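You operate a simulated robot arm through the tools that you are given. There is no shell and no other tool. Be economical: measure what you need, move in short steps, check, and stop when the job is done.

Carry out the task below with a simulated robot arm. There is one attempt and no reset: what you move stays moved.

## Task
Reset the intercom base's controls and switch its power off.
Fine: blue call off, level to 0, tone to 0, channel 1; power off last.
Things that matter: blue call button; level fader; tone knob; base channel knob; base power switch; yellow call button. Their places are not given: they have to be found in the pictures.

The check looks at the end state, three seconds after you hand in, the way a careful person would. Anything else that was tipped, shoved, dropped, spilled or broken makes it a failure.

## Robot
A 7-joint arm with a two-finger parallel gripper, fixed in place. Base frame: the origin is at the foot of the arm, x ahead of it, y to its left, z up. Lengths are in m, angles in rad, forces in N, time in s.
Its first joint turns from -1.152 to 1.152 rad. Payload 2.6 kg.
The TCP is the grasp point between the finger pads, 0.03 m short of the fingertips. In the tool frame z runs along the fingers and y along their closing line. The gripper opens to 0.094 m. The fingers are 0.028 m wide and 0.01 m thick; the gripper's body (0.05 by 0.096 m) begins 0.055 m behind the TCP.
Orientation is that of the tool frame in the base frame, as a unit quaternion [x, y, z, w]. With the fingers straight down and closing along the base's y, the tool's x points along the base's -x, its y along +y and its z along -z.

## Interface
- The arm moves only by the tool move_arm. Its argument "rows" is a list of rows, each an object (a shift or turn left out is 0, a gripper value left out holds the last) with "turn": the turn, a rotation vector about the base's x, y, z in rad, a list of three; "travel": the shift along the base's x, y, z in m, a list of three; "fingers": the opening in per cent of the stroke, from 0 (shut) to 100 (fully open). In form: [{"turn": [ax, ay, az], "travel": [x, y, z], "fingers": fingers}, ...]. A call has 1 to 8 rows; each row shifts and turns the commanded pose from where the row before left it. Rows are played at 5 a second. More than 0.05 m and 0.15 rad between two rows, or a gripper value outside its range, and nothing of the call is played. A pose out of reach is approached as far as the arm can. The call stops where the force on the tool passes 90 N (or 10 N more than at its start, if that is more) or the arm is blocked; 0.2 s more then pass. Each finger travels about 0.072 m/s and halts on what it meets, pressing with about 28 N; the grip force reading is that of the motor and also rises with nothing between the fingers. The clock runs only during rows and for 0.2 s after the last one: add rows that do not move to give the fingers time. It gives the time, the measured TCP pose, the force on the tool (base axes), the opening and the grip force at its end, in the units of the frame above (readings bear some noise).
- Cameras (640 x 400 px; columns grow to the right, rows downward): "scene" is fixed at [0.0375, 0.4268, 0.5788]; the picture's right is [-0.79, -0.62, 0.00], its down [-0.26, 0.33, -0.91] and it looks along [0.56, -0.71, -0.42] (base axes); focal length 340 px, centre (320, 200). "wrist" rides on the gripper at [-0.037, 0, -0.058] in the tool frame; the picture's right is [0.00, -1.00, 0.00], its down [0.97, 0.00, -0.24] and it looks along [0.24, 0.00, 0.97] (tool axes); focal length 218 px, centre (320, 200).
- camera(camera): a new picture of that camera. No time passes.
- measure_at(camera, pixels): there is no depth. For up to 12 entries [column, row, z] of the newest picture of that camera ("zoom" is the newest enlarged one), the place [x, y] in the base frame at which the ray of that pixel passes the height z, good to about 0.002 m. No time passes.
- zoom(camera, box): a new picture of the part [left, top, right, bottom] of that camera's present view, enlarged. No time passes.
- job_done(): hands the job in; it is judged then, once.

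Work in short steps. Measure before you move; look again where a grasp or a placing could have gone wrong, and mend it. You have 80 turns and 38 pictures in all, those below and enlarged ones among them. Open the gripper and draw the arm clear of the work before you hand the job in, unless the task says otherwise; then end with one line.

The tools are called after "Call:" by a JSON object that holds its "fn" and its "kwargs". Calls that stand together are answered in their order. move_arm: Moves the arm, as the interface text tells. Its arguments: {"type":"object","properties":{"rows":{"type":"array"}},"required":["rows"]} The other tools are called the same way: camera (camera) takes a picture; measure_at (camera, pixels) gives the place at which the rays of pixels pass given heights; zoom (camera, box) takes an enlarged picture of a part of a camera's view; job_done () hands the job in.

At the start:

```text
clock: 0.0
tcp_pos: [0.3615, 0.0055, 0.3654]
orientation: [0.0, 1.0, 0.0, 0.001]
contact_force: [-0.3, 0.7, 0.4]
opening: 0.0939
gripper_force: 0.0
```

scene: 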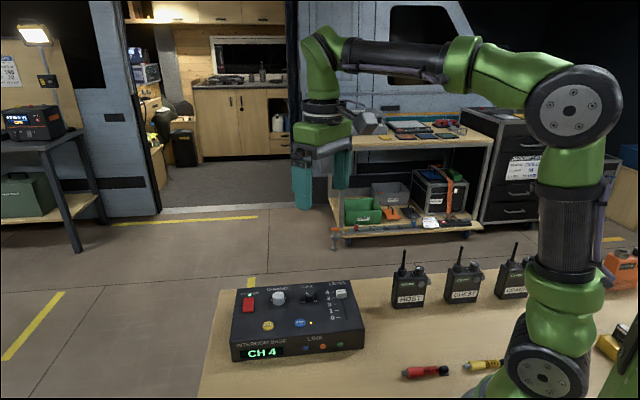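
wrist: 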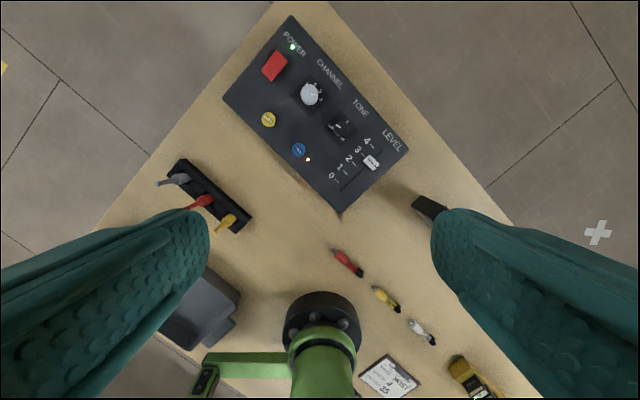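

The base unit is seen in the wrist view around (315,115). I zoom in on it from both cameras to read the controls.

Call:
{"fn": "zoom", "kwargs": {"camera": "wrist", "box": [215, 10, 415, 220]}}

Call:
{"fn": "zoom", "kwargs": {"camera": "scene", "box": [220, 270, 380, 370]}}

```text
1.90 times, centred on (315, 115) of wrist
```

zoom: 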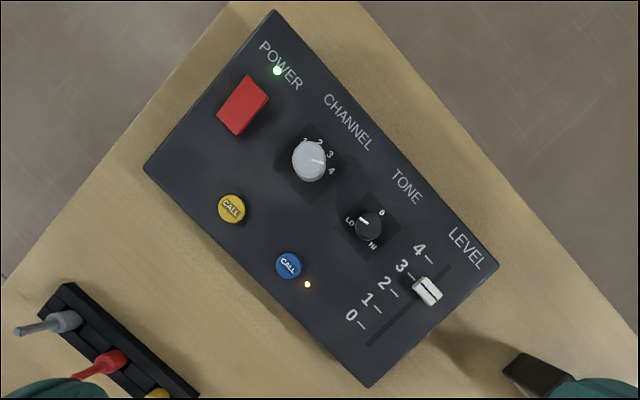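

```text
4.00 times, centred on (300, 320) of scene
```

zoom: 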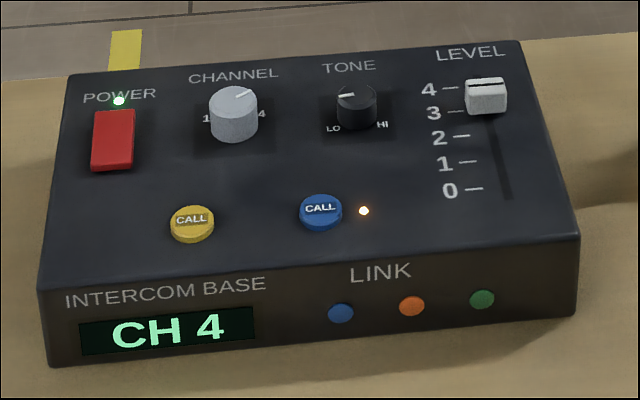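

Blue is lit (LED beside it), level is at about 3, tone is off 0, and the channel is 4. I find the panel height and slope by matching both LEDs and the buttons in the two cameras.

Call:
{"fn": "measure_at", "kwargs": {"camera": "wrist", "pixels": [[308.2, 159.2, 0.09], [308.2, 159.2, 0.13], [292.4, 46.6, 0.09], [292.4, 46.6, 0.13], [298.2, 149.2, 0.09], [298.2, 149.2, 0.13], [227.9, 98.2, 0.09], [227.9, 98.2, 0.13], [413.7, 149.2, 0.09], [413.7, 149.2, 0.13], [346.3, 213.9, 0.09], [346.3, 213.9, 0.13]]}}

Call:
{"fn": "measure_at", "kwargs": {"camera": "scene", "pixels": [[311, 322.75, 0.09], [311, 322.75, 0.13], [249.75, 295, 0.09], [249.75, 295, 0.13], [300, 322, 0.09], [300, 322, 0.13], [230, 342.5, 0.09], [230, 342.5, 0.13], [350, 281, 0.09], [350, 281, 0.13], [364, 330, 0.09], [364, 330, 0.13]]}}

```text
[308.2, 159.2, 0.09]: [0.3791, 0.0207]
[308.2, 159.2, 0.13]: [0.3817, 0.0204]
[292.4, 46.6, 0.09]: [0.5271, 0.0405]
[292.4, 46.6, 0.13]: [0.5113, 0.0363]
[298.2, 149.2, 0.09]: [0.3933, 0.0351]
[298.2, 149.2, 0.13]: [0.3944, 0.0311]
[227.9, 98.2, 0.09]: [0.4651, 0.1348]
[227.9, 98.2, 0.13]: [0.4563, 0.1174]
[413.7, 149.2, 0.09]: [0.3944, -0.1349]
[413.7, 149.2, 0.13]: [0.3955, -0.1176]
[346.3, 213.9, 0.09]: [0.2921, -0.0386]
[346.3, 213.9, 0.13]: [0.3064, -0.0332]
```

```text
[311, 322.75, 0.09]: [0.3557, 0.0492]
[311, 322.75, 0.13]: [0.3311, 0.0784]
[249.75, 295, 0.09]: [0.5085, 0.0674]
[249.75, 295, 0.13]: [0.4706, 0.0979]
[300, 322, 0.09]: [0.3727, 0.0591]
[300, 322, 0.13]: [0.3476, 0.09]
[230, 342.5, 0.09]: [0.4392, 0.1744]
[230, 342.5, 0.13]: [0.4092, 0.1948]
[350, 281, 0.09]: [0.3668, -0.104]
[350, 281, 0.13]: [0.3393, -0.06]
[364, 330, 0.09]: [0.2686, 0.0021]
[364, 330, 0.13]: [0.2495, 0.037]
```

The two cameras intersect at a panel height of about 0.05, which is odd given the 0.058 table. I check this with the box foot and a tool lying on the table.

Call:
{"fn": "zoom", "kwargs": {"camera": "scene", "box": [360, 320, 520, 400]}}

Call:
{"fn": "measure_at", "kwargs": {"camera": "wrist", "pixels": [[347, 262, 0.0], [347, 262, 0.06], [385, 298, 0.0], [385, 298, 0.06], [411, 198, 0.0], [411, 198, 0.06]]}}

Call:
{"fn": "measure_at", "kwargs": {"camera": "scene", "pixels": [[427, 372, 0.0], [427, 372, 0.06], [485, 365, 0.0], [485, 365, 0.06], [232, 361, 0.0], [232, 361, 0.06], [364, 349, 0.0], [364, 349, 0.06]]}}

```text
4.00 times, centred on (440, 360) of scene
```

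zoom: 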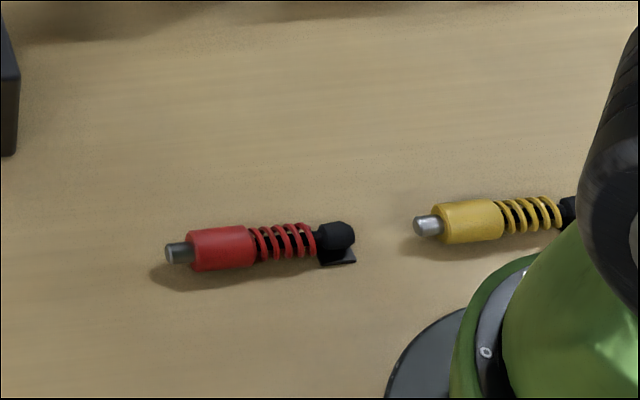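

```text
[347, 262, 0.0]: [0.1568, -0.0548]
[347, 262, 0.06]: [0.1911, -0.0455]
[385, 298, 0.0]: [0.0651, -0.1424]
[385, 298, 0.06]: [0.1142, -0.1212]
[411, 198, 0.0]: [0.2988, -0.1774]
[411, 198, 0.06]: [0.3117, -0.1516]
```

```text
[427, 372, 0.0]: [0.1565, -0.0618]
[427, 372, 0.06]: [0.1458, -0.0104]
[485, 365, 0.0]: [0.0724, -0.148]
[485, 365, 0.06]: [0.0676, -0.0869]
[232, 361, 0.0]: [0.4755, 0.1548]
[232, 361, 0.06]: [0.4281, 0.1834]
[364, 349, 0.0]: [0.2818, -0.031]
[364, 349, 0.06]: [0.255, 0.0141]
```

Both cameras agree: the table is at z≈0 and the panel top at z≈0.055, so "work surface" is presumably the panel. Now I measure the controls in the wrist view.

Call:
{"fn": "measure_at", "kwargs": {"camera": "wrist", "pixels": [[274.5, 65, 0.065], [309.7, 93.9, 0.075], [339.7, 127.1, 0.07], [371.3, 162.9, 0.07], [341.3, 191.3, 0.058], [383.4, 150.3, 0.058], [298.2, 149.2, 0.063], [268.2, 119.2, 0.063], [227.9, 98.2, 0.058], [413.7, 149.2, 0.058], [346.3, 213.9, 0.058], [291.3, 15, 0.058]]}}

Call:
{"fn": "measure_at", "kwargs": {"camera": "scene", "pixels": [[248, 305, 0.065], [278.5, 294, 0.075], [309.3, 293, 0.07], [341.5, 291, 0.07], [300, 322, 0.063], [268, 325, 0.063]]}}

```text
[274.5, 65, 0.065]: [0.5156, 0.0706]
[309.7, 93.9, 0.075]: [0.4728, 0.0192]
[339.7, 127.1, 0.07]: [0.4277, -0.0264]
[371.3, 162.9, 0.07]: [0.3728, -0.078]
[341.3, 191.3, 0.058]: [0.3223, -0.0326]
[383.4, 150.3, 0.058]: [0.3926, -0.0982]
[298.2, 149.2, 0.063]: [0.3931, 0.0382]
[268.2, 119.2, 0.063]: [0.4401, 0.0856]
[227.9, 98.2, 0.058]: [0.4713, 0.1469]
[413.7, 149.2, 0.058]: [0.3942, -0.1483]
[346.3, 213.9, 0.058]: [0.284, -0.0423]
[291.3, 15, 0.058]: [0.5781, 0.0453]
```

```text
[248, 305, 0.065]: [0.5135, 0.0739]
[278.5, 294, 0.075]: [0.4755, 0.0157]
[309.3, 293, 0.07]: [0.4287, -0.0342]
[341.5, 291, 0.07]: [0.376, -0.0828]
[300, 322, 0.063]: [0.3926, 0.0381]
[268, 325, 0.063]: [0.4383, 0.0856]
```

Positions from both cameras agree to within a few mm. The unit is yawed about -45°. I close the fingers, align the tool with the panel and come lower for a closer look.

Call:
{"fn": "move_arm", "kwargs": {"rows": [{"turn": [0, 0, -0.13], "travel": [0.01, 0, -0.02], "fingers": 0}, {"turn": [0, 0, -0.13], "travel": [0.01, 0, -0.02]}, {"turn": [0, 0, -0.13], "travel": [0.01, 0, -0.02]}, {"turn": [0, 0, -0.13], "travel": [0.01, 0, -0.02]}, {"turn": [0, 0, -0.13], "travel": [0.01, 0, -0.02]}, {"turn": [0, 0, -0.13], "travel": [0.01, 0, -0.02]}, {}, {}]}}

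Call:
{"fn": "camera", "kwargs": {"camera": "wrist"}}

```text
clock: 1.8
tcp_pos: [0.4226, 0.0049, 0.2429]
orientation: [0.38, 0.925, 0.0, 0.0]
contact_force: [-0.1, -0.5, -0.3]
opening: 0.0
gripper_force: 28.3
```

```text
32 pictures are left
```

wrist: 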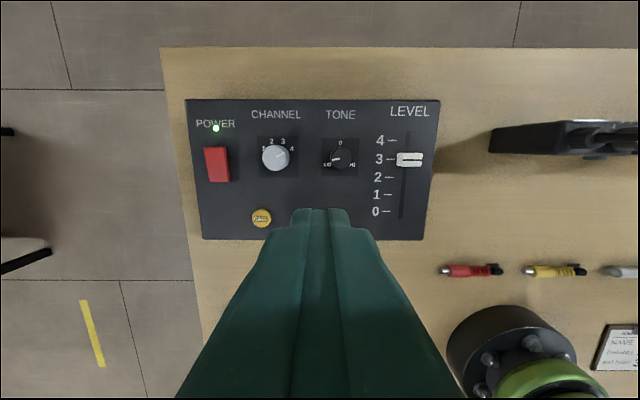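

The image is aligned with the panel now. I zoom in on it.

Call:
{"fn": "zoom", "kwargs": {"camera": "wrist", "box": [180, 95, 308, 175]}}

Call:
{"fn": "zoom", "kwargs": {"camera": "wrist", "box": [305, 100, 449, 190]}}

```text
5.00 times, centred on (244, 135) of wrist
```

zoom: 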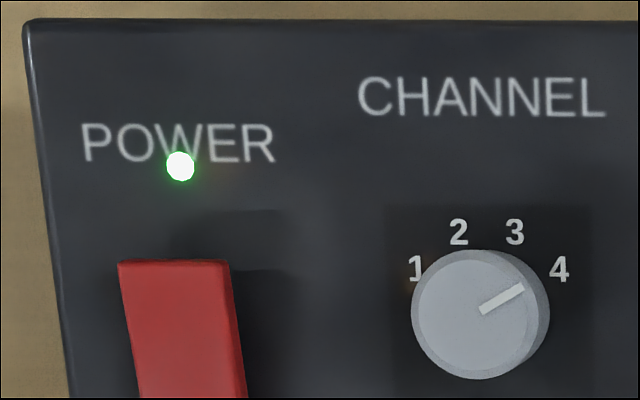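

```text
4.44 times, centred on (377, 145) of wrist
```

zoom: 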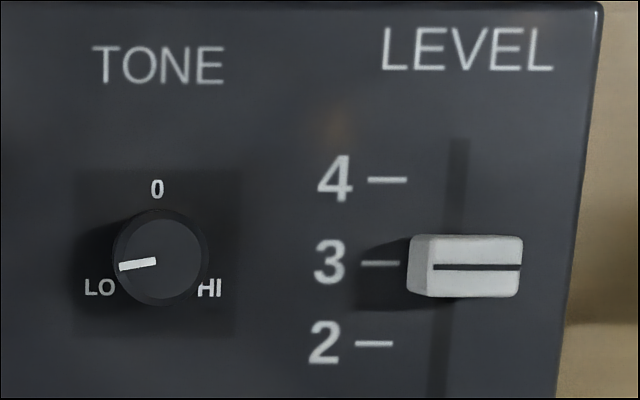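

Readings: the channel pointer is about 60° clockwise of centre, so it must turn about 120° CCW. The tone pointer is about 98° CCW of the "0" mark. First the blue button: I move the closed fingers over (0.393, 0.038) to tips about 1.5 cm above it.

Call:
{"fn": "move_arm", "kwargs": {"rows": [{"travel": [-0.015, 0.017, 0]}, {"travel": [-0.0148, 0.0163, 0]}, {"travel": [0, 0, -0.045]}, {"travel": [0, 0, -0.045]}, {"travel": [0, 0, -0.04]}, {}]}}

Call:
{"fn": "zoom", "kwargs": {"camera": "scene", "box": [220, 260, 380, 360]}}

```text
clock: 3.2
tcp_pos: [0.3911, 0.038, 0.1129]
orientation: [0.38, 0.925, 0.0, 0.0]
contact_force: [-0.2, -0.3, 0.4]
opening: 0.0
gripper_force: 27.9
```

```text
4.00 times, centred on (300, 310) of scene
```

zoom: 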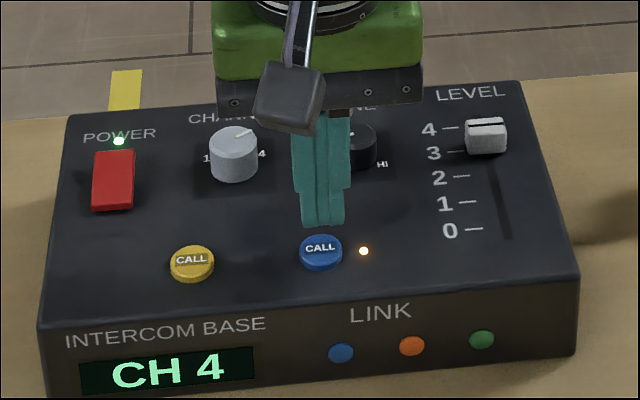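

The tip is above the blue button. I press down in small steps.

Call:
{"fn": "move_arm", "kwargs": {"rows": [{"travel": [0.001, 0, -0.01]}, {"travel": [0, 0, -0.006]}, {"travel": [0, 0, -0.003]}, {"travel": [0, 0, -0.002]}]}}

```text
clock: 4.2
tcp_pos: [0.392, 0.0381, 0.0936]
orientation: [0.38, 0.925, 0.001, 0.0]
contact_force: [-1.2, -0.2, 0.1]
opening: 0.0
gripper_force: 27.8
```

The force is near zero at tip z≈0.0636. I go down further.

Call:
{"fn": "move_arm", "kwargs": {"rows": [{"travel": [0, 0, -0.002]}, {"travel": [0, 0, -0.002]}]}}

Call:
{"fn": "zoom", "kwargs": {"camera": "scene", "box": [220, 260, 380, 360]}}

```text
clock: 4.8
tcp_pos: [0.3926, 0.0377, 0.0902]
orientation: [0.38, 0.925, 0.001, 0.0]
contact_force: [0.5, 0.3, 3.0]
opening: 0.0
gripper_force: 28.0
```

```text
4.00 times, centred on (300, 310) of scene
```

zoom: 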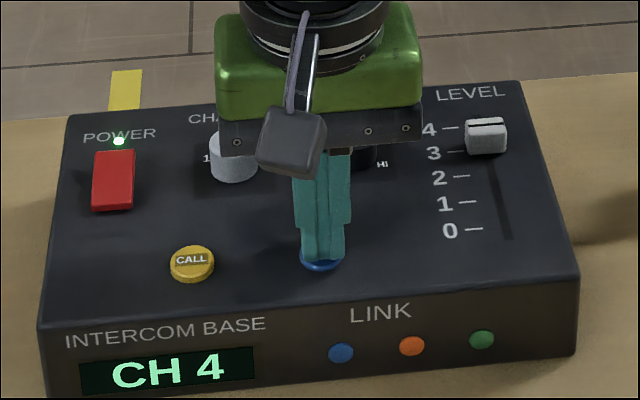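

Contact is felt (3 N) and the LED at (364,251) has gone dark. I lift, then move above the fader with the fingers half open.

Call:
{"fn": "move_arm", "kwargs": {"rows": [{"travel": [0, 0, 0.02]}, {"travel": [0, 0, 0.045]}, {"travel": [-0.006, -0.04, 0], "fingers": 48}, {"travel": [-0.006, -0.04, 0]}, {"travel": [-0.0055, -0.0375, 0]}, {}]}}

Call:
{"fn": "camera", "kwargs": {"camera": "wrist"}}

Call:
{"fn": "zoom", "kwargs": {"camera": "scene", "box": [220, 250, 396, 360]}}

```text
clock: 6.2
tcp_pos: [0.3779, -0.0816, 0.1554]
orientation: [0.38, 0.925, 0.001, 0.001]
contact_force: [-0.5, -0.3, -0.1]
opening: 0.0451
gripper_force: 0.1
```

```text
27 pictures are left
```

wrist: 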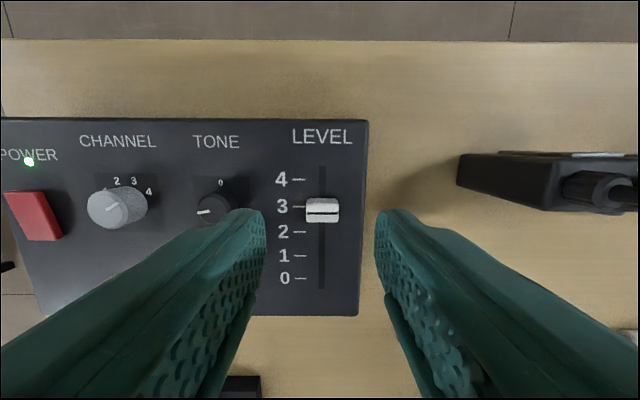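

```text
3.64 times, centred on (308, 305) of scene
```

zoom: 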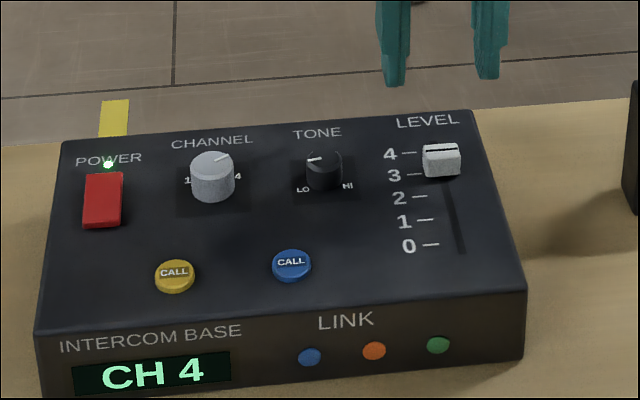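

The blue LED stays off. I measure the fader cap (322,210), slot line and the marks 0 and 3.

Call:
{"fn": "measure_at", "kwargs": {"camera": "wrist", "pixels": [[322, 210, 0.068], [322, 210, 0.075], [306, 209, 0.072], [339, 209, 0.072], [323, 165, 0.056], [321, 289, 0.056], [300, 278, 0.056], [299, 206, 0.056], [216, 210, 0.072], [118, 207, 0.078]]}}

Call:
{"fn": "measure_at", "kwargs": {"camera": "scene", "pixels": [[341.3, 291.5, 0.068], [341.3, 291.5, 0.075]]}}

```text
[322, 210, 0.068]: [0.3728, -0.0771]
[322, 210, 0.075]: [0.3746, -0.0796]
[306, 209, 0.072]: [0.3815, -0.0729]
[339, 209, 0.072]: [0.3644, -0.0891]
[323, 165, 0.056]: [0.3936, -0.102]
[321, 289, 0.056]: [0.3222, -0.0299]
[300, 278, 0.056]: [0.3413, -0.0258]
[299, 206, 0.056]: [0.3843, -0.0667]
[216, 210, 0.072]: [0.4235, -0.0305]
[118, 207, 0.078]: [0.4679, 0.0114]
```

```text
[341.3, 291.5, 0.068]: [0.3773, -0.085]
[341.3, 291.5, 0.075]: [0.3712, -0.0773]
```

Cap centre is about (0.3735, -0.079), top z≈0.0735, width 0.024 m; 3→0 is a shift of about (-0.043, +0.041). I descend around it and close.

Call:
{"fn": "move_arm", "kwargs": {"rows": [{"travel": [-0.0044, 0.0026, -0.03]}, {"travel": [0, 0, -0.024]}, {"travel": [0, 0, -0.01]}, {"fingers": 10}, {}, {}]}}

Call:
{"fn": "camera", "kwargs": {"camera": "wrist"}}

```text
clock: 7.6
tcp_pos: [0.3711, -0.0771, 0.0922]
orientation: [0.381, 0.925, 0.0, 0.0]
contact_force: [-0.7, -2.2, -0.4]
opening: 0.0216
gripper_force: 44.5
```

```text
25 pictures are left
```

wrist: 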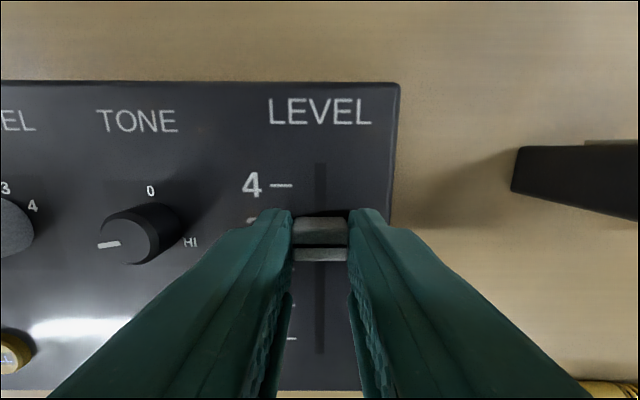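

The cap is held (opening 0.0216). I slide it 59 mm along the slot toward 0.

Call:
{"fn": "move_arm", "kwargs": {"rows": [{"travel": [-0.0084, 0.0084, 0]}, {"travel": [-0.0084, 0.0084, 0]}, {"travel": [-0.0084, 0.0084, 0]}, {"travel": [-0.0084, 0.0084, 0]}, {"travel": [-0.0084, 0.0084, 0]}, {}]}}

Call:
{"fn": "zoom", "kwargs": {"camera": "scene", "box": [220, 250, 396, 360]}}

```text
clock: 9.0
tcp_pos: [0.3289, -0.0356, 0.0927]
orientation: [0.38, 0.925, 0.0, 0.0]
contact_force: [-2.4, -2.4, 14.4]
opening: 0.0213
gripper_force: 44.8
```

```text
3.64 times, centred on (308, 305) of scene
```

zoom: 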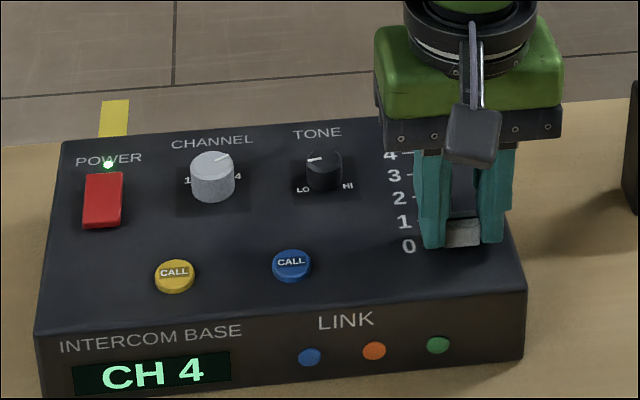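

The fader seems to be at 0. I release, lift, and check it.

Call:
{"fn": "move_arm", "kwargs": {"rows": [{"fingers": 48}, {}, {"travel": [0, 0, 0.04]}, {"travel": [0.02, -0.02, 0.03]}, {}]}}

Call:
{"fn": "zoom", "kwargs": {"camera": "wrist", "box": [240, 130, 400, 330]}}

Call:
{"fn": "zoom", "kwargs": {"camera": "scene", "box": [300, 260, 396, 320]}}

```text
clock: 10.2
tcp_pos: [0.3488, -0.0554, 0.1604]
orientation: [0.381, 0.924, 0.0, 0.0]
contact_force: [0.1, 1.3, 0.9]
opening: 0.0454
gripper_force: 0.0
```

```text
2.00 times, centred on (320, 230) of wrist
```

zoom: 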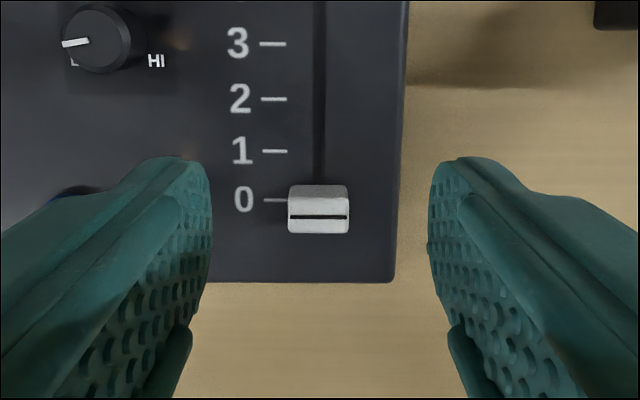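

```text
6.67 times, centred on (348, 290) of scene
```

zoom: 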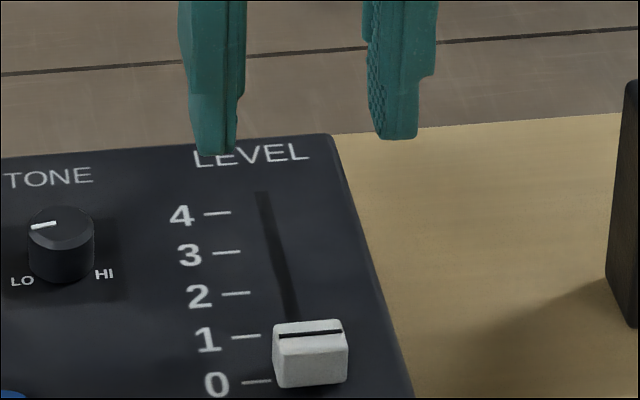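

I check the cap line (319.5,238.5 at cap-top height) against the 0 dash (298,230).

Call:
{"fn": "measure_at", "kwargs": {"camera": "wrist", "pixels": [[319.5, 238.5, 0.072], [319.5, 238.5, 0.0745], [298, 230, 0.056], [298, 205.5, 0.056]]}}

```text
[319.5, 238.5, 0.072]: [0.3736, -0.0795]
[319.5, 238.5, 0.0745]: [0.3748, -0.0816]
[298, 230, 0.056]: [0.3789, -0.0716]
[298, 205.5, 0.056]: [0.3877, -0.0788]
```

measure_at used the older wrist picture, so I take a fresh one.

Call:
{"fn": "camera", "kwargs": {"camera": "wrist"}}

Call:
{"fn": "measure_at", "kwargs": {"camera": "wrist", "pixels": [[319.5, 238.5, 0.0735], [298, 230, 0.056], [298, 205.5, 0.056], [298, 179.5, 0.056], [298, 152, 0.056]]}}

```text
21 pictures are left
```

wrist: 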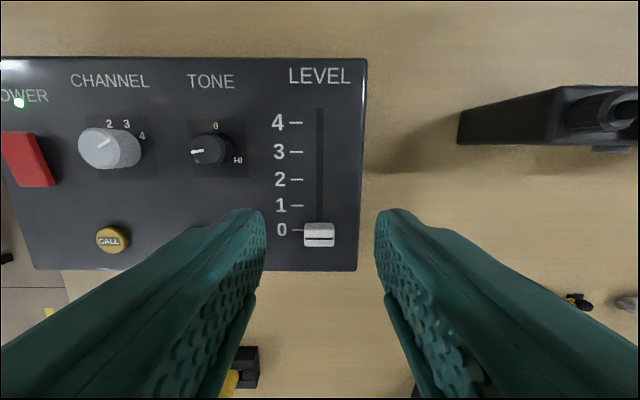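

```text
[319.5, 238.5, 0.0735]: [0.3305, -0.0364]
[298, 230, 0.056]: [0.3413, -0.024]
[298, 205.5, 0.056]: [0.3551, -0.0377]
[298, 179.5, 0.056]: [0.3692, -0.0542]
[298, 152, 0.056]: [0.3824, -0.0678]
```

The cap is about 1 mm (0.05–0.1 level) short of the 0 mark, so I regrip and nudge it 2.5 mm further, toward the stop.

Call:
{"fn": "move_arm", "kwargs": {"rows": [{"travel": [-0.0191, 0.0192, -0.02]}, {"travel": [0, 0, -0.04]}, {"travel": [0, 0, -0.007]}, {"fingers": 10}, {}, {"travel": [-0.0009, 0.0009, 0]}, {"travel": [-0.0009, 0.0009, 0]}, {}]}}

Call:
{"fn": "move_arm", "kwargs": {"rows": [{"fingers": 48}, {}, {"travel": [0, 0, 0.04]}, {"travel": [0.02, -0.02, 0.03]}, {}]}}

Call:
{"fn": "camera", "kwargs": {"camera": "wrist"}}

```text
clock: 12.0
tcp_pos: [0.3293, -0.0362, 0.0944]
orientation: [0.38, 0.925, -0.001, 0.002]
contact_force: [17.1, -17.2, -19.5]
opening: 0.0216
gripper_force: 45.1
```

```text
clock: 13.2
tcp_pos: [0.3504, -0.0544, 0.1646]
orientation: [0.38, 0.925, 0.0, 0.001]
contact_force: [-0.9, -0.3, -0.1]
opening: 0.0451
gripper_force: 0.0
```

```text
20 pictures are left
```

wrist: 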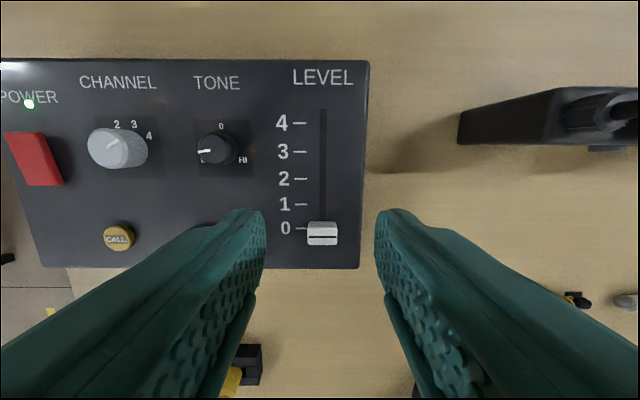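

The counter-force (17 N) shows the fader is at its end stop, i.e. 0. Next is the tone knob: I locate it precisely.

Call:
{"fn": "zoom", "kwargs": {"camera": "wrist", "box": [76, 100, 268, 220]}}

Call:
{"fn": "measure_at", "kwargs": {"camera": "scene", "pixels": [[309, 291.3, 0.074], [309.3, 301.5, 0.056], [278.3, 294, 0.078]]}}

```text
3.33 times, centred on (172, 160) of wrist
```

zoom: 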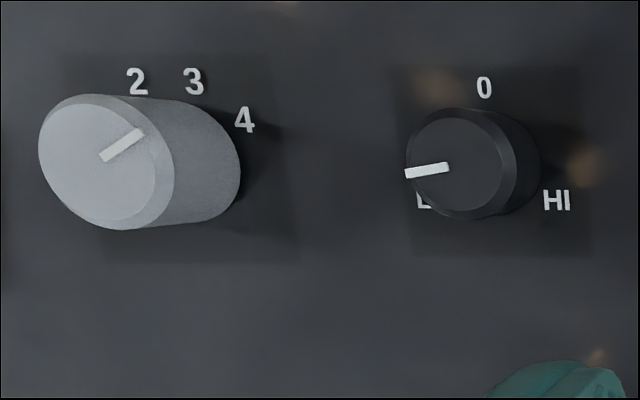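

```text
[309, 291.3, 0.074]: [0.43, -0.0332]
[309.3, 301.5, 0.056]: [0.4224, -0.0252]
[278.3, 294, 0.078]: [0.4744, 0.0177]
```

I measure the knob tops and bases in this zoom.

Call:
{"fn": "measure_at", "kwargs": {"camera": "zoom", "pixels": [[462, 163, 0.07], [462, 163, 0.074], [462, 163, 0.078], [493, 162, 0.056], [103, 161, 0.08], [103, 161, 0.085], [103, 161, 0.09], [176, 160, 0.056]]}}

```text
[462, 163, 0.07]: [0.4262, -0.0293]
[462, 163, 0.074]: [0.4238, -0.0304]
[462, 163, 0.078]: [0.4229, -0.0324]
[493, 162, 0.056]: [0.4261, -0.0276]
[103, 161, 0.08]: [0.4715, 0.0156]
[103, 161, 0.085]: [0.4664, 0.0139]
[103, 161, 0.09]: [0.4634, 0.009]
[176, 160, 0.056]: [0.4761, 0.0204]
```

Tone knob centre is about (0.426,-0.029) with its top near z 0.072; the channel knob is at (0.4735,0.0175), top near 0.079. I move over the tone knob and turn the tool to yaw +0.3, so the whole turn stays within range.

Call:
{"fn": "move_arm", "kwargs": {"rows": [{"turn": [0, 0, 0.135], "travel": [0.02, 0.006, 0], "fingers": 42}, {"turn": [0, 0, 0.135], "travel": [0.02, 0.007, 0]}, {"turn": [0, 0, 0.135], "travel": [0.02, 0.006, 0]}, {"turn": [0, 0, 0.135], "travel": [0.0156, 0.0064, 0]}, {"turn": [0, 0, 0.135]}, {"turn": [0, 0, 0.135]}, {"turn": [0, 0, 0.135]}, {"turn": [0, 0, 0.135]}]}}

Call:
{"fn": "move_arm", "kwargs": {"rows": [{}, {}]}}

Call:
{"fn": "camera", "kwargs": {"camera": "wrist"}}

```text
clock: 15.0
tcp_pos: [0.4239, -0.0278, 0.1648]
orientation: [-0.15, 0.989, 0.0, 0.0]
contact_force: [-0.5, -0.1, -0.7]
opening: 0.0396
gripper_force: 0.1
```

```text
clock: 15.6
tcp_pos: [0.4239, -0.0296, 0.1645]
orientation: [-0.15, 0.989, -0.001, 0.0]
contact_force: [0.6, 0.0, 0.5]
opening: 0.0397
gripper_force: 0.0
```

```text
18 pictures are left
```

wrist: 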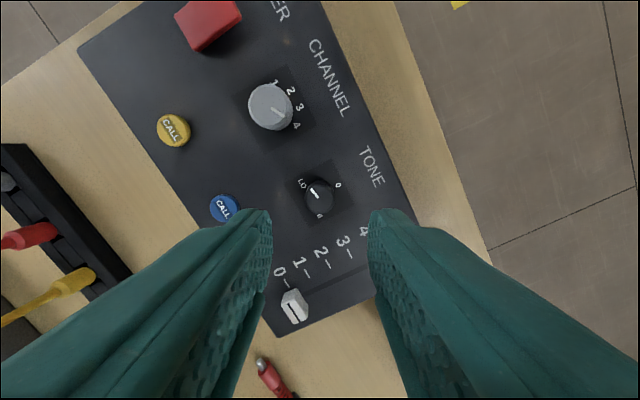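

The knob (319,197) is centred between the fingers. I descend and grip.

Call:
{"fn": "move_arm", "kwargs": {"rows": [{"travel": [0.001, 0.0005, -0.04]}, {"travel": [0, 0, -0.027]}, {"travel": [0, 0, -0.006]}, {"fingers": 8}, {}, {}]}}

Call:
{"fn": "zoom", "kwargs": {"camera": "wrist", "box": [224, 150, 416, 270]}}

```text
clock: 17.0
tcp_pos: [0.4251, -0.0282, 0.091]
orientation: [-0.15, 0.989, 0.001, 0.0]
contact_force: [-1.8, 8.1, -2.2]
opening: 0.0213
gripper_force: 45.3
```

```text
3.33 times, centred on (320, 210) of wrist
```

zoom: 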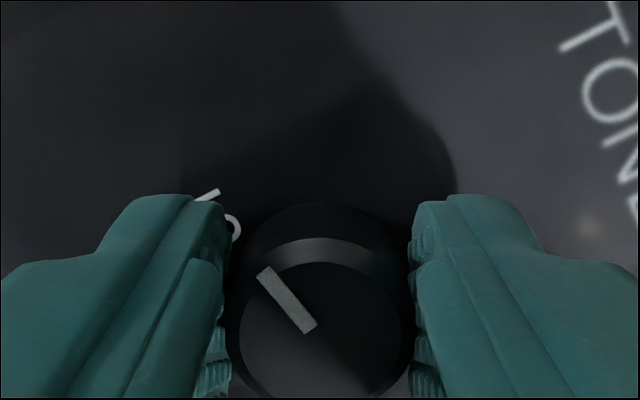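

It is gripped. The pointer heading is about 53° in base and the target about -44.5°, so I turn -1.70 rad in two calls.

Call:
{"fn": "move_arm", "kwargs": {"rows": [{"turn": [0, 0, -0.14]}, {"turn": [0, 0, -0.14]}, {"turn": [0, 0, -0.14]}, {"turn": [0, 0, -0.14]}, {"turn": [0, 0, -0.14]}, {"turn": [0, 0, -0.14]}]}}

Call:
{"fn": "move_arm", "kwargs": {"rows": [{"turn": [0, 0, -0.14]}, {"turn": [0, 0, -0.14]}, {"turn": [0, 0, -0.14]}, {"turn": [0, 0, -0.14]}, {"turn": [0, 0, -0.14]}, {"turn": [0, 0, -0.14]}, {"turn": [0, 0, -0.02]}, {}]}}

Call:
{"fn": "zoom", "kwargs": {"camera": "wrist", "box": [224, 150, 416, 270]}}

```text
clock: 18.4
tcp_pos: [0.4254, -0.0293, 0.0906]
orientation: [0.267, 0.964, 0.0, 0.0]
contact_force: [22.6, 10.6, -36.1]
opening: 0.0215
gripper_force: 44.5
```

```text
clock: 20.2
tcp_pos: [0.4243, -0.0288, 0.0925]
orientation: [0.644, 0.765, 0.0, 0.001]
contact_force: [22.8, 5.4, -32.6]
opening: 0.0215
gripper_force: 44.5
```

```text
3.33 times, centred on (320, 210) of wrist
```

zoom: 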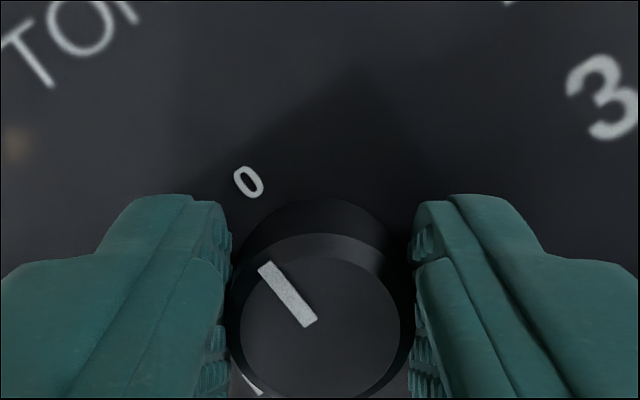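

The pointer lines up with the 0. I release, lift, and move over the channel knob keeping yaw -1.4.

Call:
{"fn": "move_arm", "kwargs": {"rows": [{"fingers": 46}, {}, {"travel": [0, 0, 0.04]}, {"travel": [0, 0, 0.033]}, {"travel": [0.025, 0.023, 0]}, {"travel": [0.0238, 0.0235, 0]}, {}, {}]}}

Call:
{"fn": "camera", "kwargs": {"camera": "wrist"}}

Call:
{"fn": "zoom", "kwargs": {"camera": "scene", "box": [220, 250, 396, 360]}}

```text
clock: 22.0
tcp_pos: [0.4734, 0.018, 0.1632]
orientation: [0.644, 0.765, 0.0, 0.0]
contact_force: [0.3, -0.1, -0.4]
opening: 0.0434
gripper_force: 0.1
```

```text
15 pictures are left
```

wrist: 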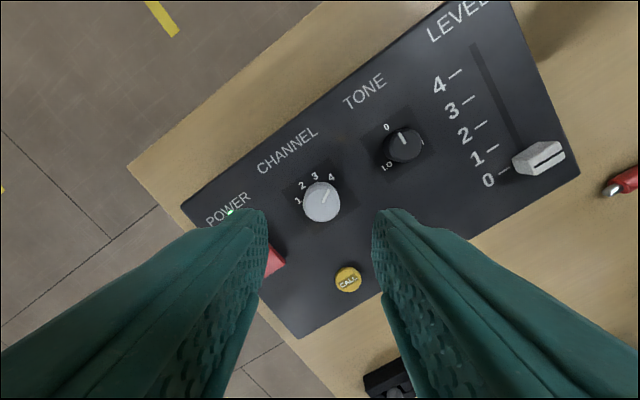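

```text
3.64 times, centred on (308, 305) of scene
```

zoom: 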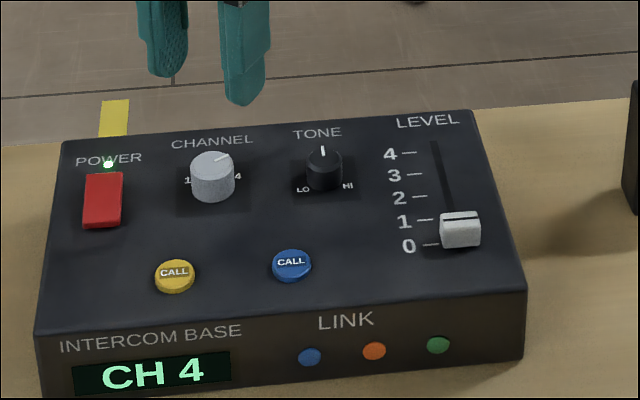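

Tone is near 0; I zoom to quantify it against the "0" label.

Call:
{"fn": "zoom", "kwargs": {"camera": "wrist", "box": [280, 95, 440, 225]}}

```text
3.08 times, centred on (360, 160) of wrist
```

zoom: 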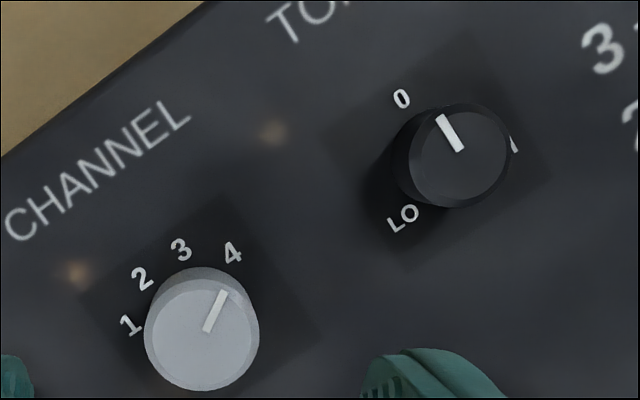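

I measure pointer direction for tone and channel, plus the panel edge direction.

Call:
{"fn": "measure_at", "kwargs": {"camera": "zoom", "pixels": [[440, 116, 0.072], [460, 152, 0.072], [223, 291, 0.079], [207, 331, 0.079], [0, 160, 0.056], [206, 0, 0.056]]}}

```text
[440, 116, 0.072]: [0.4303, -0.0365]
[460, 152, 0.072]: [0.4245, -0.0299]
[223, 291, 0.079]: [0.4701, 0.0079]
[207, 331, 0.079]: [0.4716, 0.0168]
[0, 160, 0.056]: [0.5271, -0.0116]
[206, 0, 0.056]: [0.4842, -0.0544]
```

Tone is within about 4° of 0. Channel points about 57° clockwise of centre. I descend on the channel knob and grip it.

Call:
{"fn": "move_arm", "kwargs": {"rows": [{"travel": [0, 0, -0.04]}, {"travel": [0, 0, -0.024]}, {"travel": [0, 0, -0.005]}, {"fingers": 12}, {}, {}]}}

Call:
{"fn": "move_arm", "kwargs": {"rows": [{"turn": [0, 0, 0.14]}, {"turn": [0, 0, 0.14]}, {"turn": [0, 0, 0.14]}, {"turn": [0, 0, 0.14]}, {"turn": [0, 0, 0.14]}, {"turn": [0, 0, 0.14]}, {"turn": [0, 0, 0.14]}]}}

Call:
{"fn": "move_arm", "kwargs": {"rows": [{"turn": [0, 0, 0.14]}, {"turn": [0, 0, 0.14]}, {"turn": [0, 0, 0.14]}, {"turn": [0, 0, 0.14]}, {"turn": [0, 0, 0.14]}, {"turn": [0, 0, 0.14]}, {"turn": [0, 0, 0.14]}, {}]}}

Call:
{"fn": "zoom", "kwargs": {"camera": "wrist", "box": [224, 150, 416, 270]}}

Call:
{"fn": "zoom", "kwargs": {"camera": "scene", "box": [220, 250, 396, 360]}}

```text
clock: 23.4
tcp_pos: [0.4735, 0.018, 0.0943]
orientation: [0.645, 0.764, -0.001, -0.002]
contact_force: [-21.8, -2.2, 4.0]
opening: 0.0253
gripper_force: 45.2
```

```text
clock: 25.0
tcp_pos: [0.4748, 0.0184, 0.0969]
orientation: [0.207, 0.978, 0.002, 0.002]
contact_force: [25.5, 6.6, -26.8]
opening: 0.0252
gripper_force: 44.9
```

```text
clock: 26.8
tcp_pos: [0.4737, 0.0214, 0.0956]
orientation: [-0.279, 0.96, 0.002, 0.003]
contact_force: [17.2, 20.7, -11.1]
opening: 0.0253
gripper_force: 45.4
```

```text
3.33 times, centred on (320, 210) of wrist
```

zoom: 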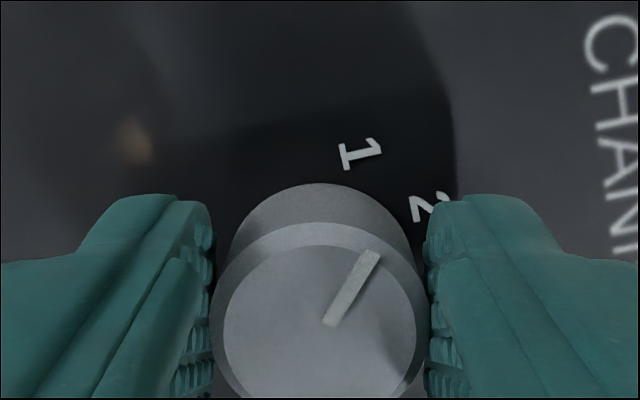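

```text
3.64 times, centred on (308, 305) of scene
```

zoom: 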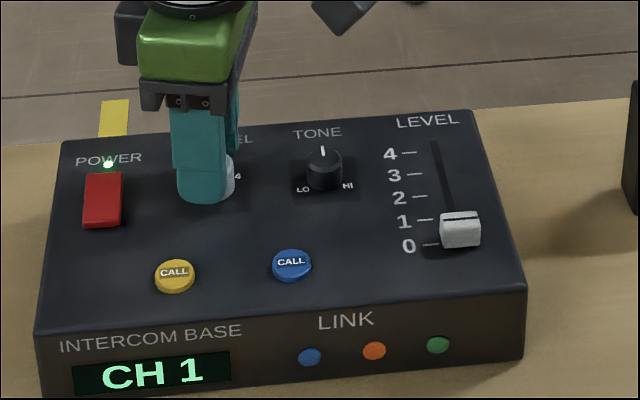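

The display reads CH 1, but the pointer seems about 12° short of the "1" label. I turn another 0.2 rad.

Call:
{"fn": "move_arm", "kwargs": {"rows": [{"turn": [0, 0, 0.1]}, {"turn": [0, 0, 0.1]}, {}]}}

Call:
{"fn": "move_arm", "kwargs": {"rows": [{"fingers": 50}, {}, {"travel": [0, 0, 0.04]}, {"travel": [-0.006, -0.02, 0.03]}, {"travel": [-0.01, -0.02, 0]}, {}]}}

Call:
{"fn": "camera", "kwargs": {"camera": "wrist"}}

Call:
{"fn": "zoom", "kwargs": {"camera": "scene", "box": [220, 270, 348, 350]}}

```text
clock: 27.6
tcp_pos: [0.4752, 0.021, 0.0965]
orientation: [-0.373, 0.928, 0.002, 0.003]
contact_force: [21.8, 23.9, -7.6]
opening: 0.0252
gripper_force: 45.2
```

```text
clock: 29.0
tcp_pos: [0.4578, -0.0246, 0.166]
orientation: [-0.372, 0.928, 0.0, 0.0]
contact_force: [0.9, 0.5, -0.3]
opening: 0.0471
gripper_force: 0.0
```

```text
10 pictures are left
```

wrist: 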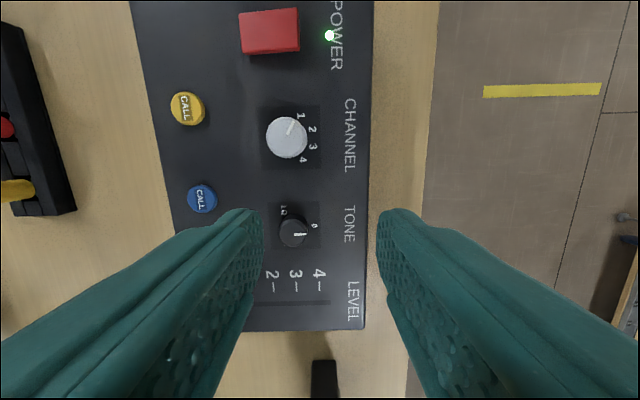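

```text
5.00 times, centred on (284, 310) of scene
```

zoom: 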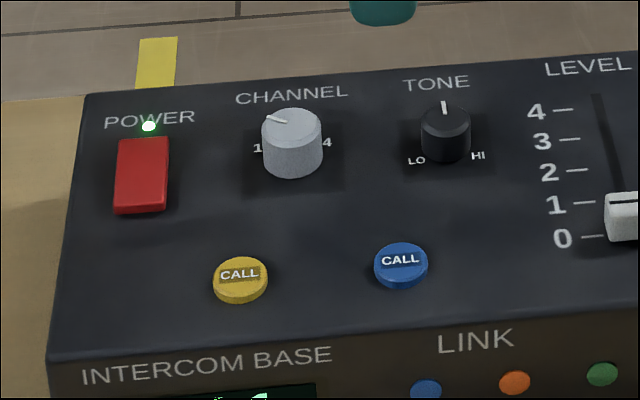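

Channel points at 1. I zoom to check tone and the rocker from this viewpoint.

Call:
{"fn": "zoom", "kwargs": {"camera": "wrist", "box": [220, 0, 380, 260]}}

Call:
{"fn": "zoom", "kwargs": {"camera": "wrist", "box": [264, 200, 344, 250]}}

```text
1.54 times, centred on (300, 130) of wrist
```

zoom: 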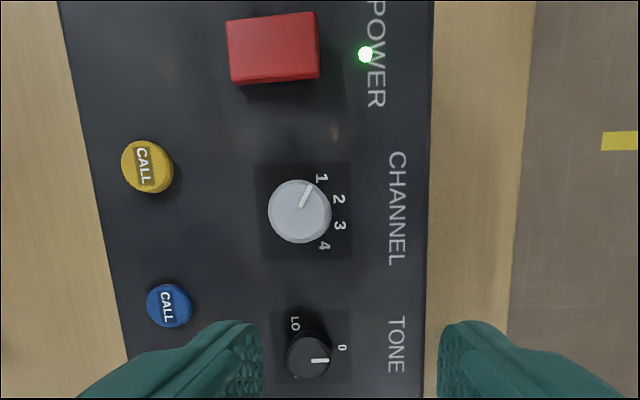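

```text
8.00 times, centred on (304, 225) of wrist
```

zoom: 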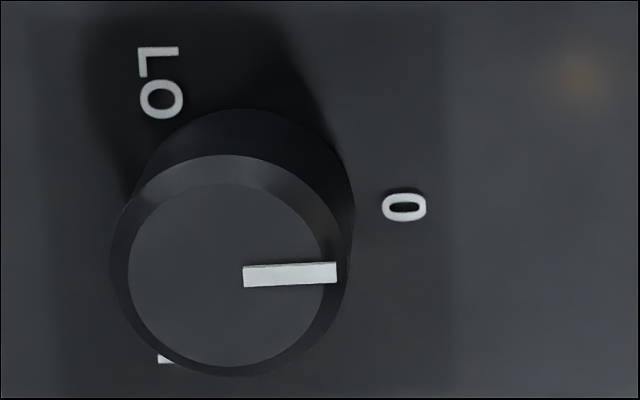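

Tone is well aligned with 0. Now a close look at the rocker's tilt.

Call:
{"fn": "zoom", "kwargs": {"camera": "scene", "box": [232, 288, 272, 318]}}

Call:
{"fn": "zoom", "kwargs": {"camera": "wrist", "box": [226, 0, 322, 60]}}

```text
13.33 times, centred on (252, 303) of scene
```

zoom: 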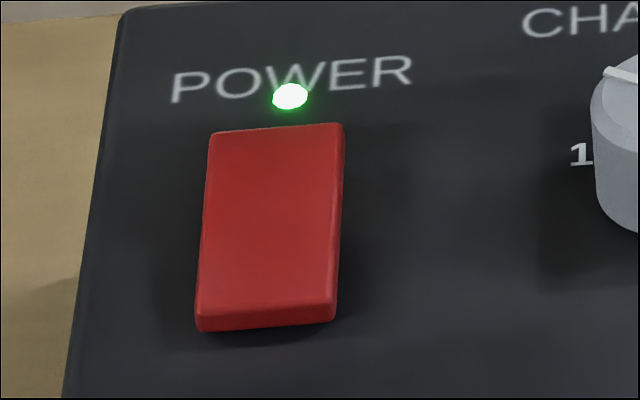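

```text
6.67 times, centred on (274, 30) of wrist
```

zoom: 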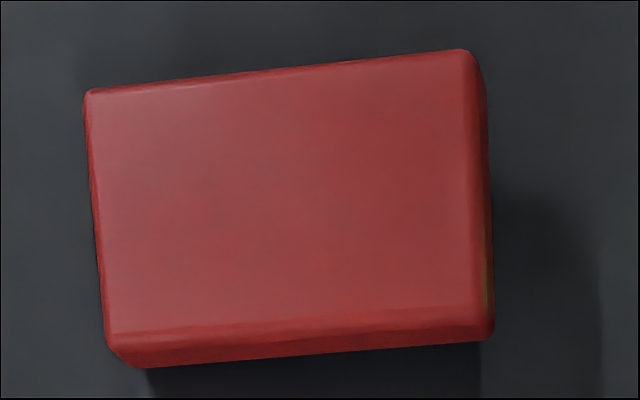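

Perspective and shadow suggest the rocker's back end (near POWER) is raised and its front end is pressed, so I should push the back end. I measure the corners.

Call:
{"fn": "measure_at", "kwargs": {"camera": "zoom", "pixels": [[470, 50, 0.069], [485, 325, 0.069], [90, 90, 0.062], [110, 340, 0.062]]}}

Call:
{"fn": "measure_at", "kwargs": {"camera": "scene", "pixels": [[247.7, 298, 0.069], [257.5, 295.7, 0.069], [244.7, 311.2, 0.062], [253, 310.2, 0.062]]}}

```text
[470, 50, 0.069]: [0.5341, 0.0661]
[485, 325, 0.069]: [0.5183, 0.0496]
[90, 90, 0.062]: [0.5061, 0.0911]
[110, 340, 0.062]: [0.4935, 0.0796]
```

```text
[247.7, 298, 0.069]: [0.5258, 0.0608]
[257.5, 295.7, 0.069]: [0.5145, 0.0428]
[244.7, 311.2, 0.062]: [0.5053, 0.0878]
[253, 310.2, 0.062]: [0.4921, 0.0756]
```

I press at about (0.520, 0.059), 5 mm in from the back edge. The current yaw puts the narrow side of the fingers along the rocker. I close the fingers and move above it.

Call:
{"fn": "move_arm", "kwargs": {"rows": [{"travel": [0.0207, 0.0279, 0], "fingers": 0}, {"travel": [0.0207, 0.0279, 0]}, {"travel": [0.0208, 0.028, 0]}, {"travel": [0, 0, -0.03]}, {"travel": [0, 0, -0.024]}, {}]}}

Call:
{"fn": "zoom", "kwargs": {"camera": "scene", "box": [212, 260, 308, 320]}}

```text
clock: 30.4
tcp_pos: [0.5186, 0.0621, 0.1122]
orientation: [-0.37, 0.929, 0.0, 0.0]
contact_force: [-0.2, 0.6, 1.1]
opening: 0.0
gripper_force: 27.9
```

```text
6.67 times, centred on (260, 290) of scene
```

zoom: 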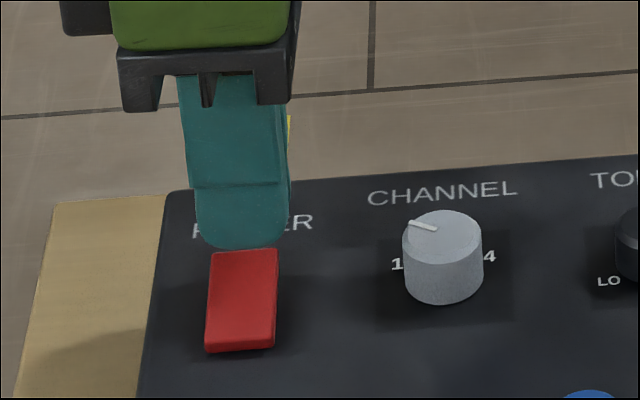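

Aligned, though about 2 mm inward of plan, so I shift slightly back and descend in small steps.

Call:
{"fn": "move_arm", "kwargs": {"rows": [{"travel": [0.0012, -0.0022, -0.006]}, {"travel": [0, 0, -0.004]}, {"travel": [0, 0, -0.003]}, {"travel": [0, 0, -0.002]}, {"travel": [0, 0, -0.002]}, {"travel": [0, 0, -0.002]}]}}

```text
clock: 31.8
tcp_pos: [0.5212, 0.0593, 0.0964]
orientation: [-0.369, 0.929, -0.001, 0.002]
contact_force: [-18.7, -5.2, 36.3]
opening: 0.0002
gripper_force: 28.3
```

Contact at 36 N with the tip at about 0.066. I push a little further.

Call:
{"fn": "move_arm", "kwargs": {"rows": [{"travel": [0, 0, -0.002]}, {"travel": [0, 0, -0.002]}]}}

```text
clock: 32.4
tcp_pos: [0.521, 0.0596, 0.0948]
orientation: [-0.369, 0.929, 0.0, 0.004]
contact_force: [-26.4, -5.2, 61.5]
opening: 0.0
gripper_force: 28.2
```

It is stiff now (61 N), so I lift and look.

Call:
{"fn": "move_arm", "kwargs": {"rows": [{"travel": [0, 0, 0.01]}, {"travel": [0, 0, 0.04]}, {"travel": [0, 0, 0.03]}, {"travel": [-0.03, -0.03, 0]}, {}]}}

Call:
{"fn": "zoom", "kwargs": {"camera": "scene", "box": [220, 270, 380, 370]}}

```text
clock: 33.6
tcp_pos: [0.4902, 0.0278, 0.1689]
orientation: [-0.37, 0.929, 0.0, 0.0]
contact_force: [0.4, 0.3, 0.6]
opening: 0.0
gripper_force: 28.3
```

```text
4.00 times, centred on (300, 320) of scene
```

zoom: 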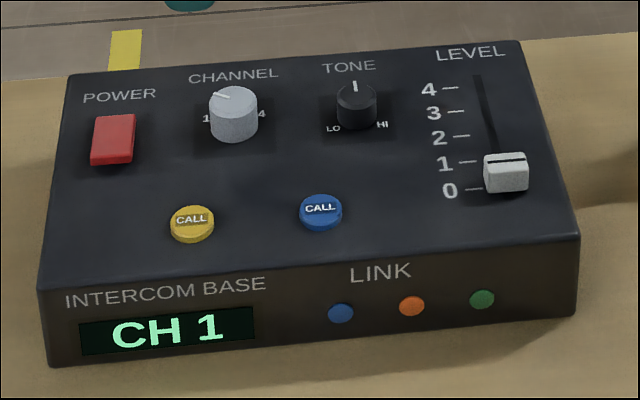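

The POWER LED is dark, the rocker has flipped (front end raised), the display reads CH 1, and the unit's corners have not moved. I open the gripper and draw the arm clear.

Call:
{"fn": "move_arm", "kwargs": {"rows": [{"travel": [0, 0, 0.045], "fingers": 100}, {"travel": [-0.03, 0, 0.045]}, {"travel": [-0.04, 0, 0.045]}, {"travel": [-0.04, 0, 0.045]}, {}]}}

Call:
{"fn": "camera", "kwargs": {"camera": "scene"}}

```text
refused: row 2 steps farther than a row can; nothing moved
```

```text
2 pictures are left
```

scene: 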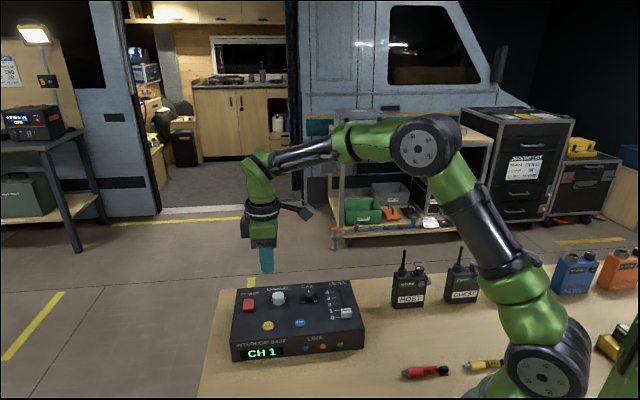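

The call was refused because a step was too long; the scene shows everything in order. I retreat in smaller steps.

Call:
{"fn": "move_arm", "kwargs": {"rows": [{"travel": [0, 0, 0.045], "fingers": 100}, {"travel": [-0.02, 0, 0.04]}, {"travel": [-0.03, 0, 0.035]}, {"travel": [-0.03, 0, 0.035]}, {"travel": [-0.03, 0, 0.035]}, {}]}}

Call:
{"fn": "camera", "kwargs": {"camera": "wrist"}}

```text
clock: 35.0
tcp_pos: [0.3783, 0.0309, 0.3602]
orientation: [-0.37, 0.929, 0.001, -0.001]
contact_force: [-0.1, 0.0, 0.5]
opening: 0.0936
gripper_force: 0.1
```

```text
1 pictures are left
```

wrist: 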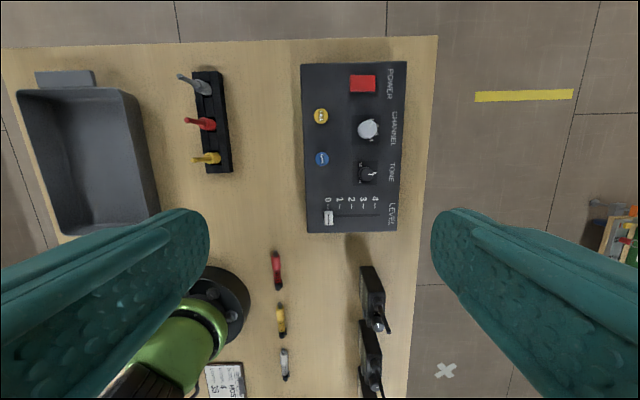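

All controls are reset, power is off, nothing else has been disturbed and the arm is clear, so I hand in.

Call:
{"fn": "job_done", "kwargs": {}}

```text
The job is handed in.
```

The intercom base is reset: blue call off, level 0, tone 0 (within about 4° by measurement) and channel 1, with power switched off last. The yellow call button was left alone, and the last pictures show nothing else moved.
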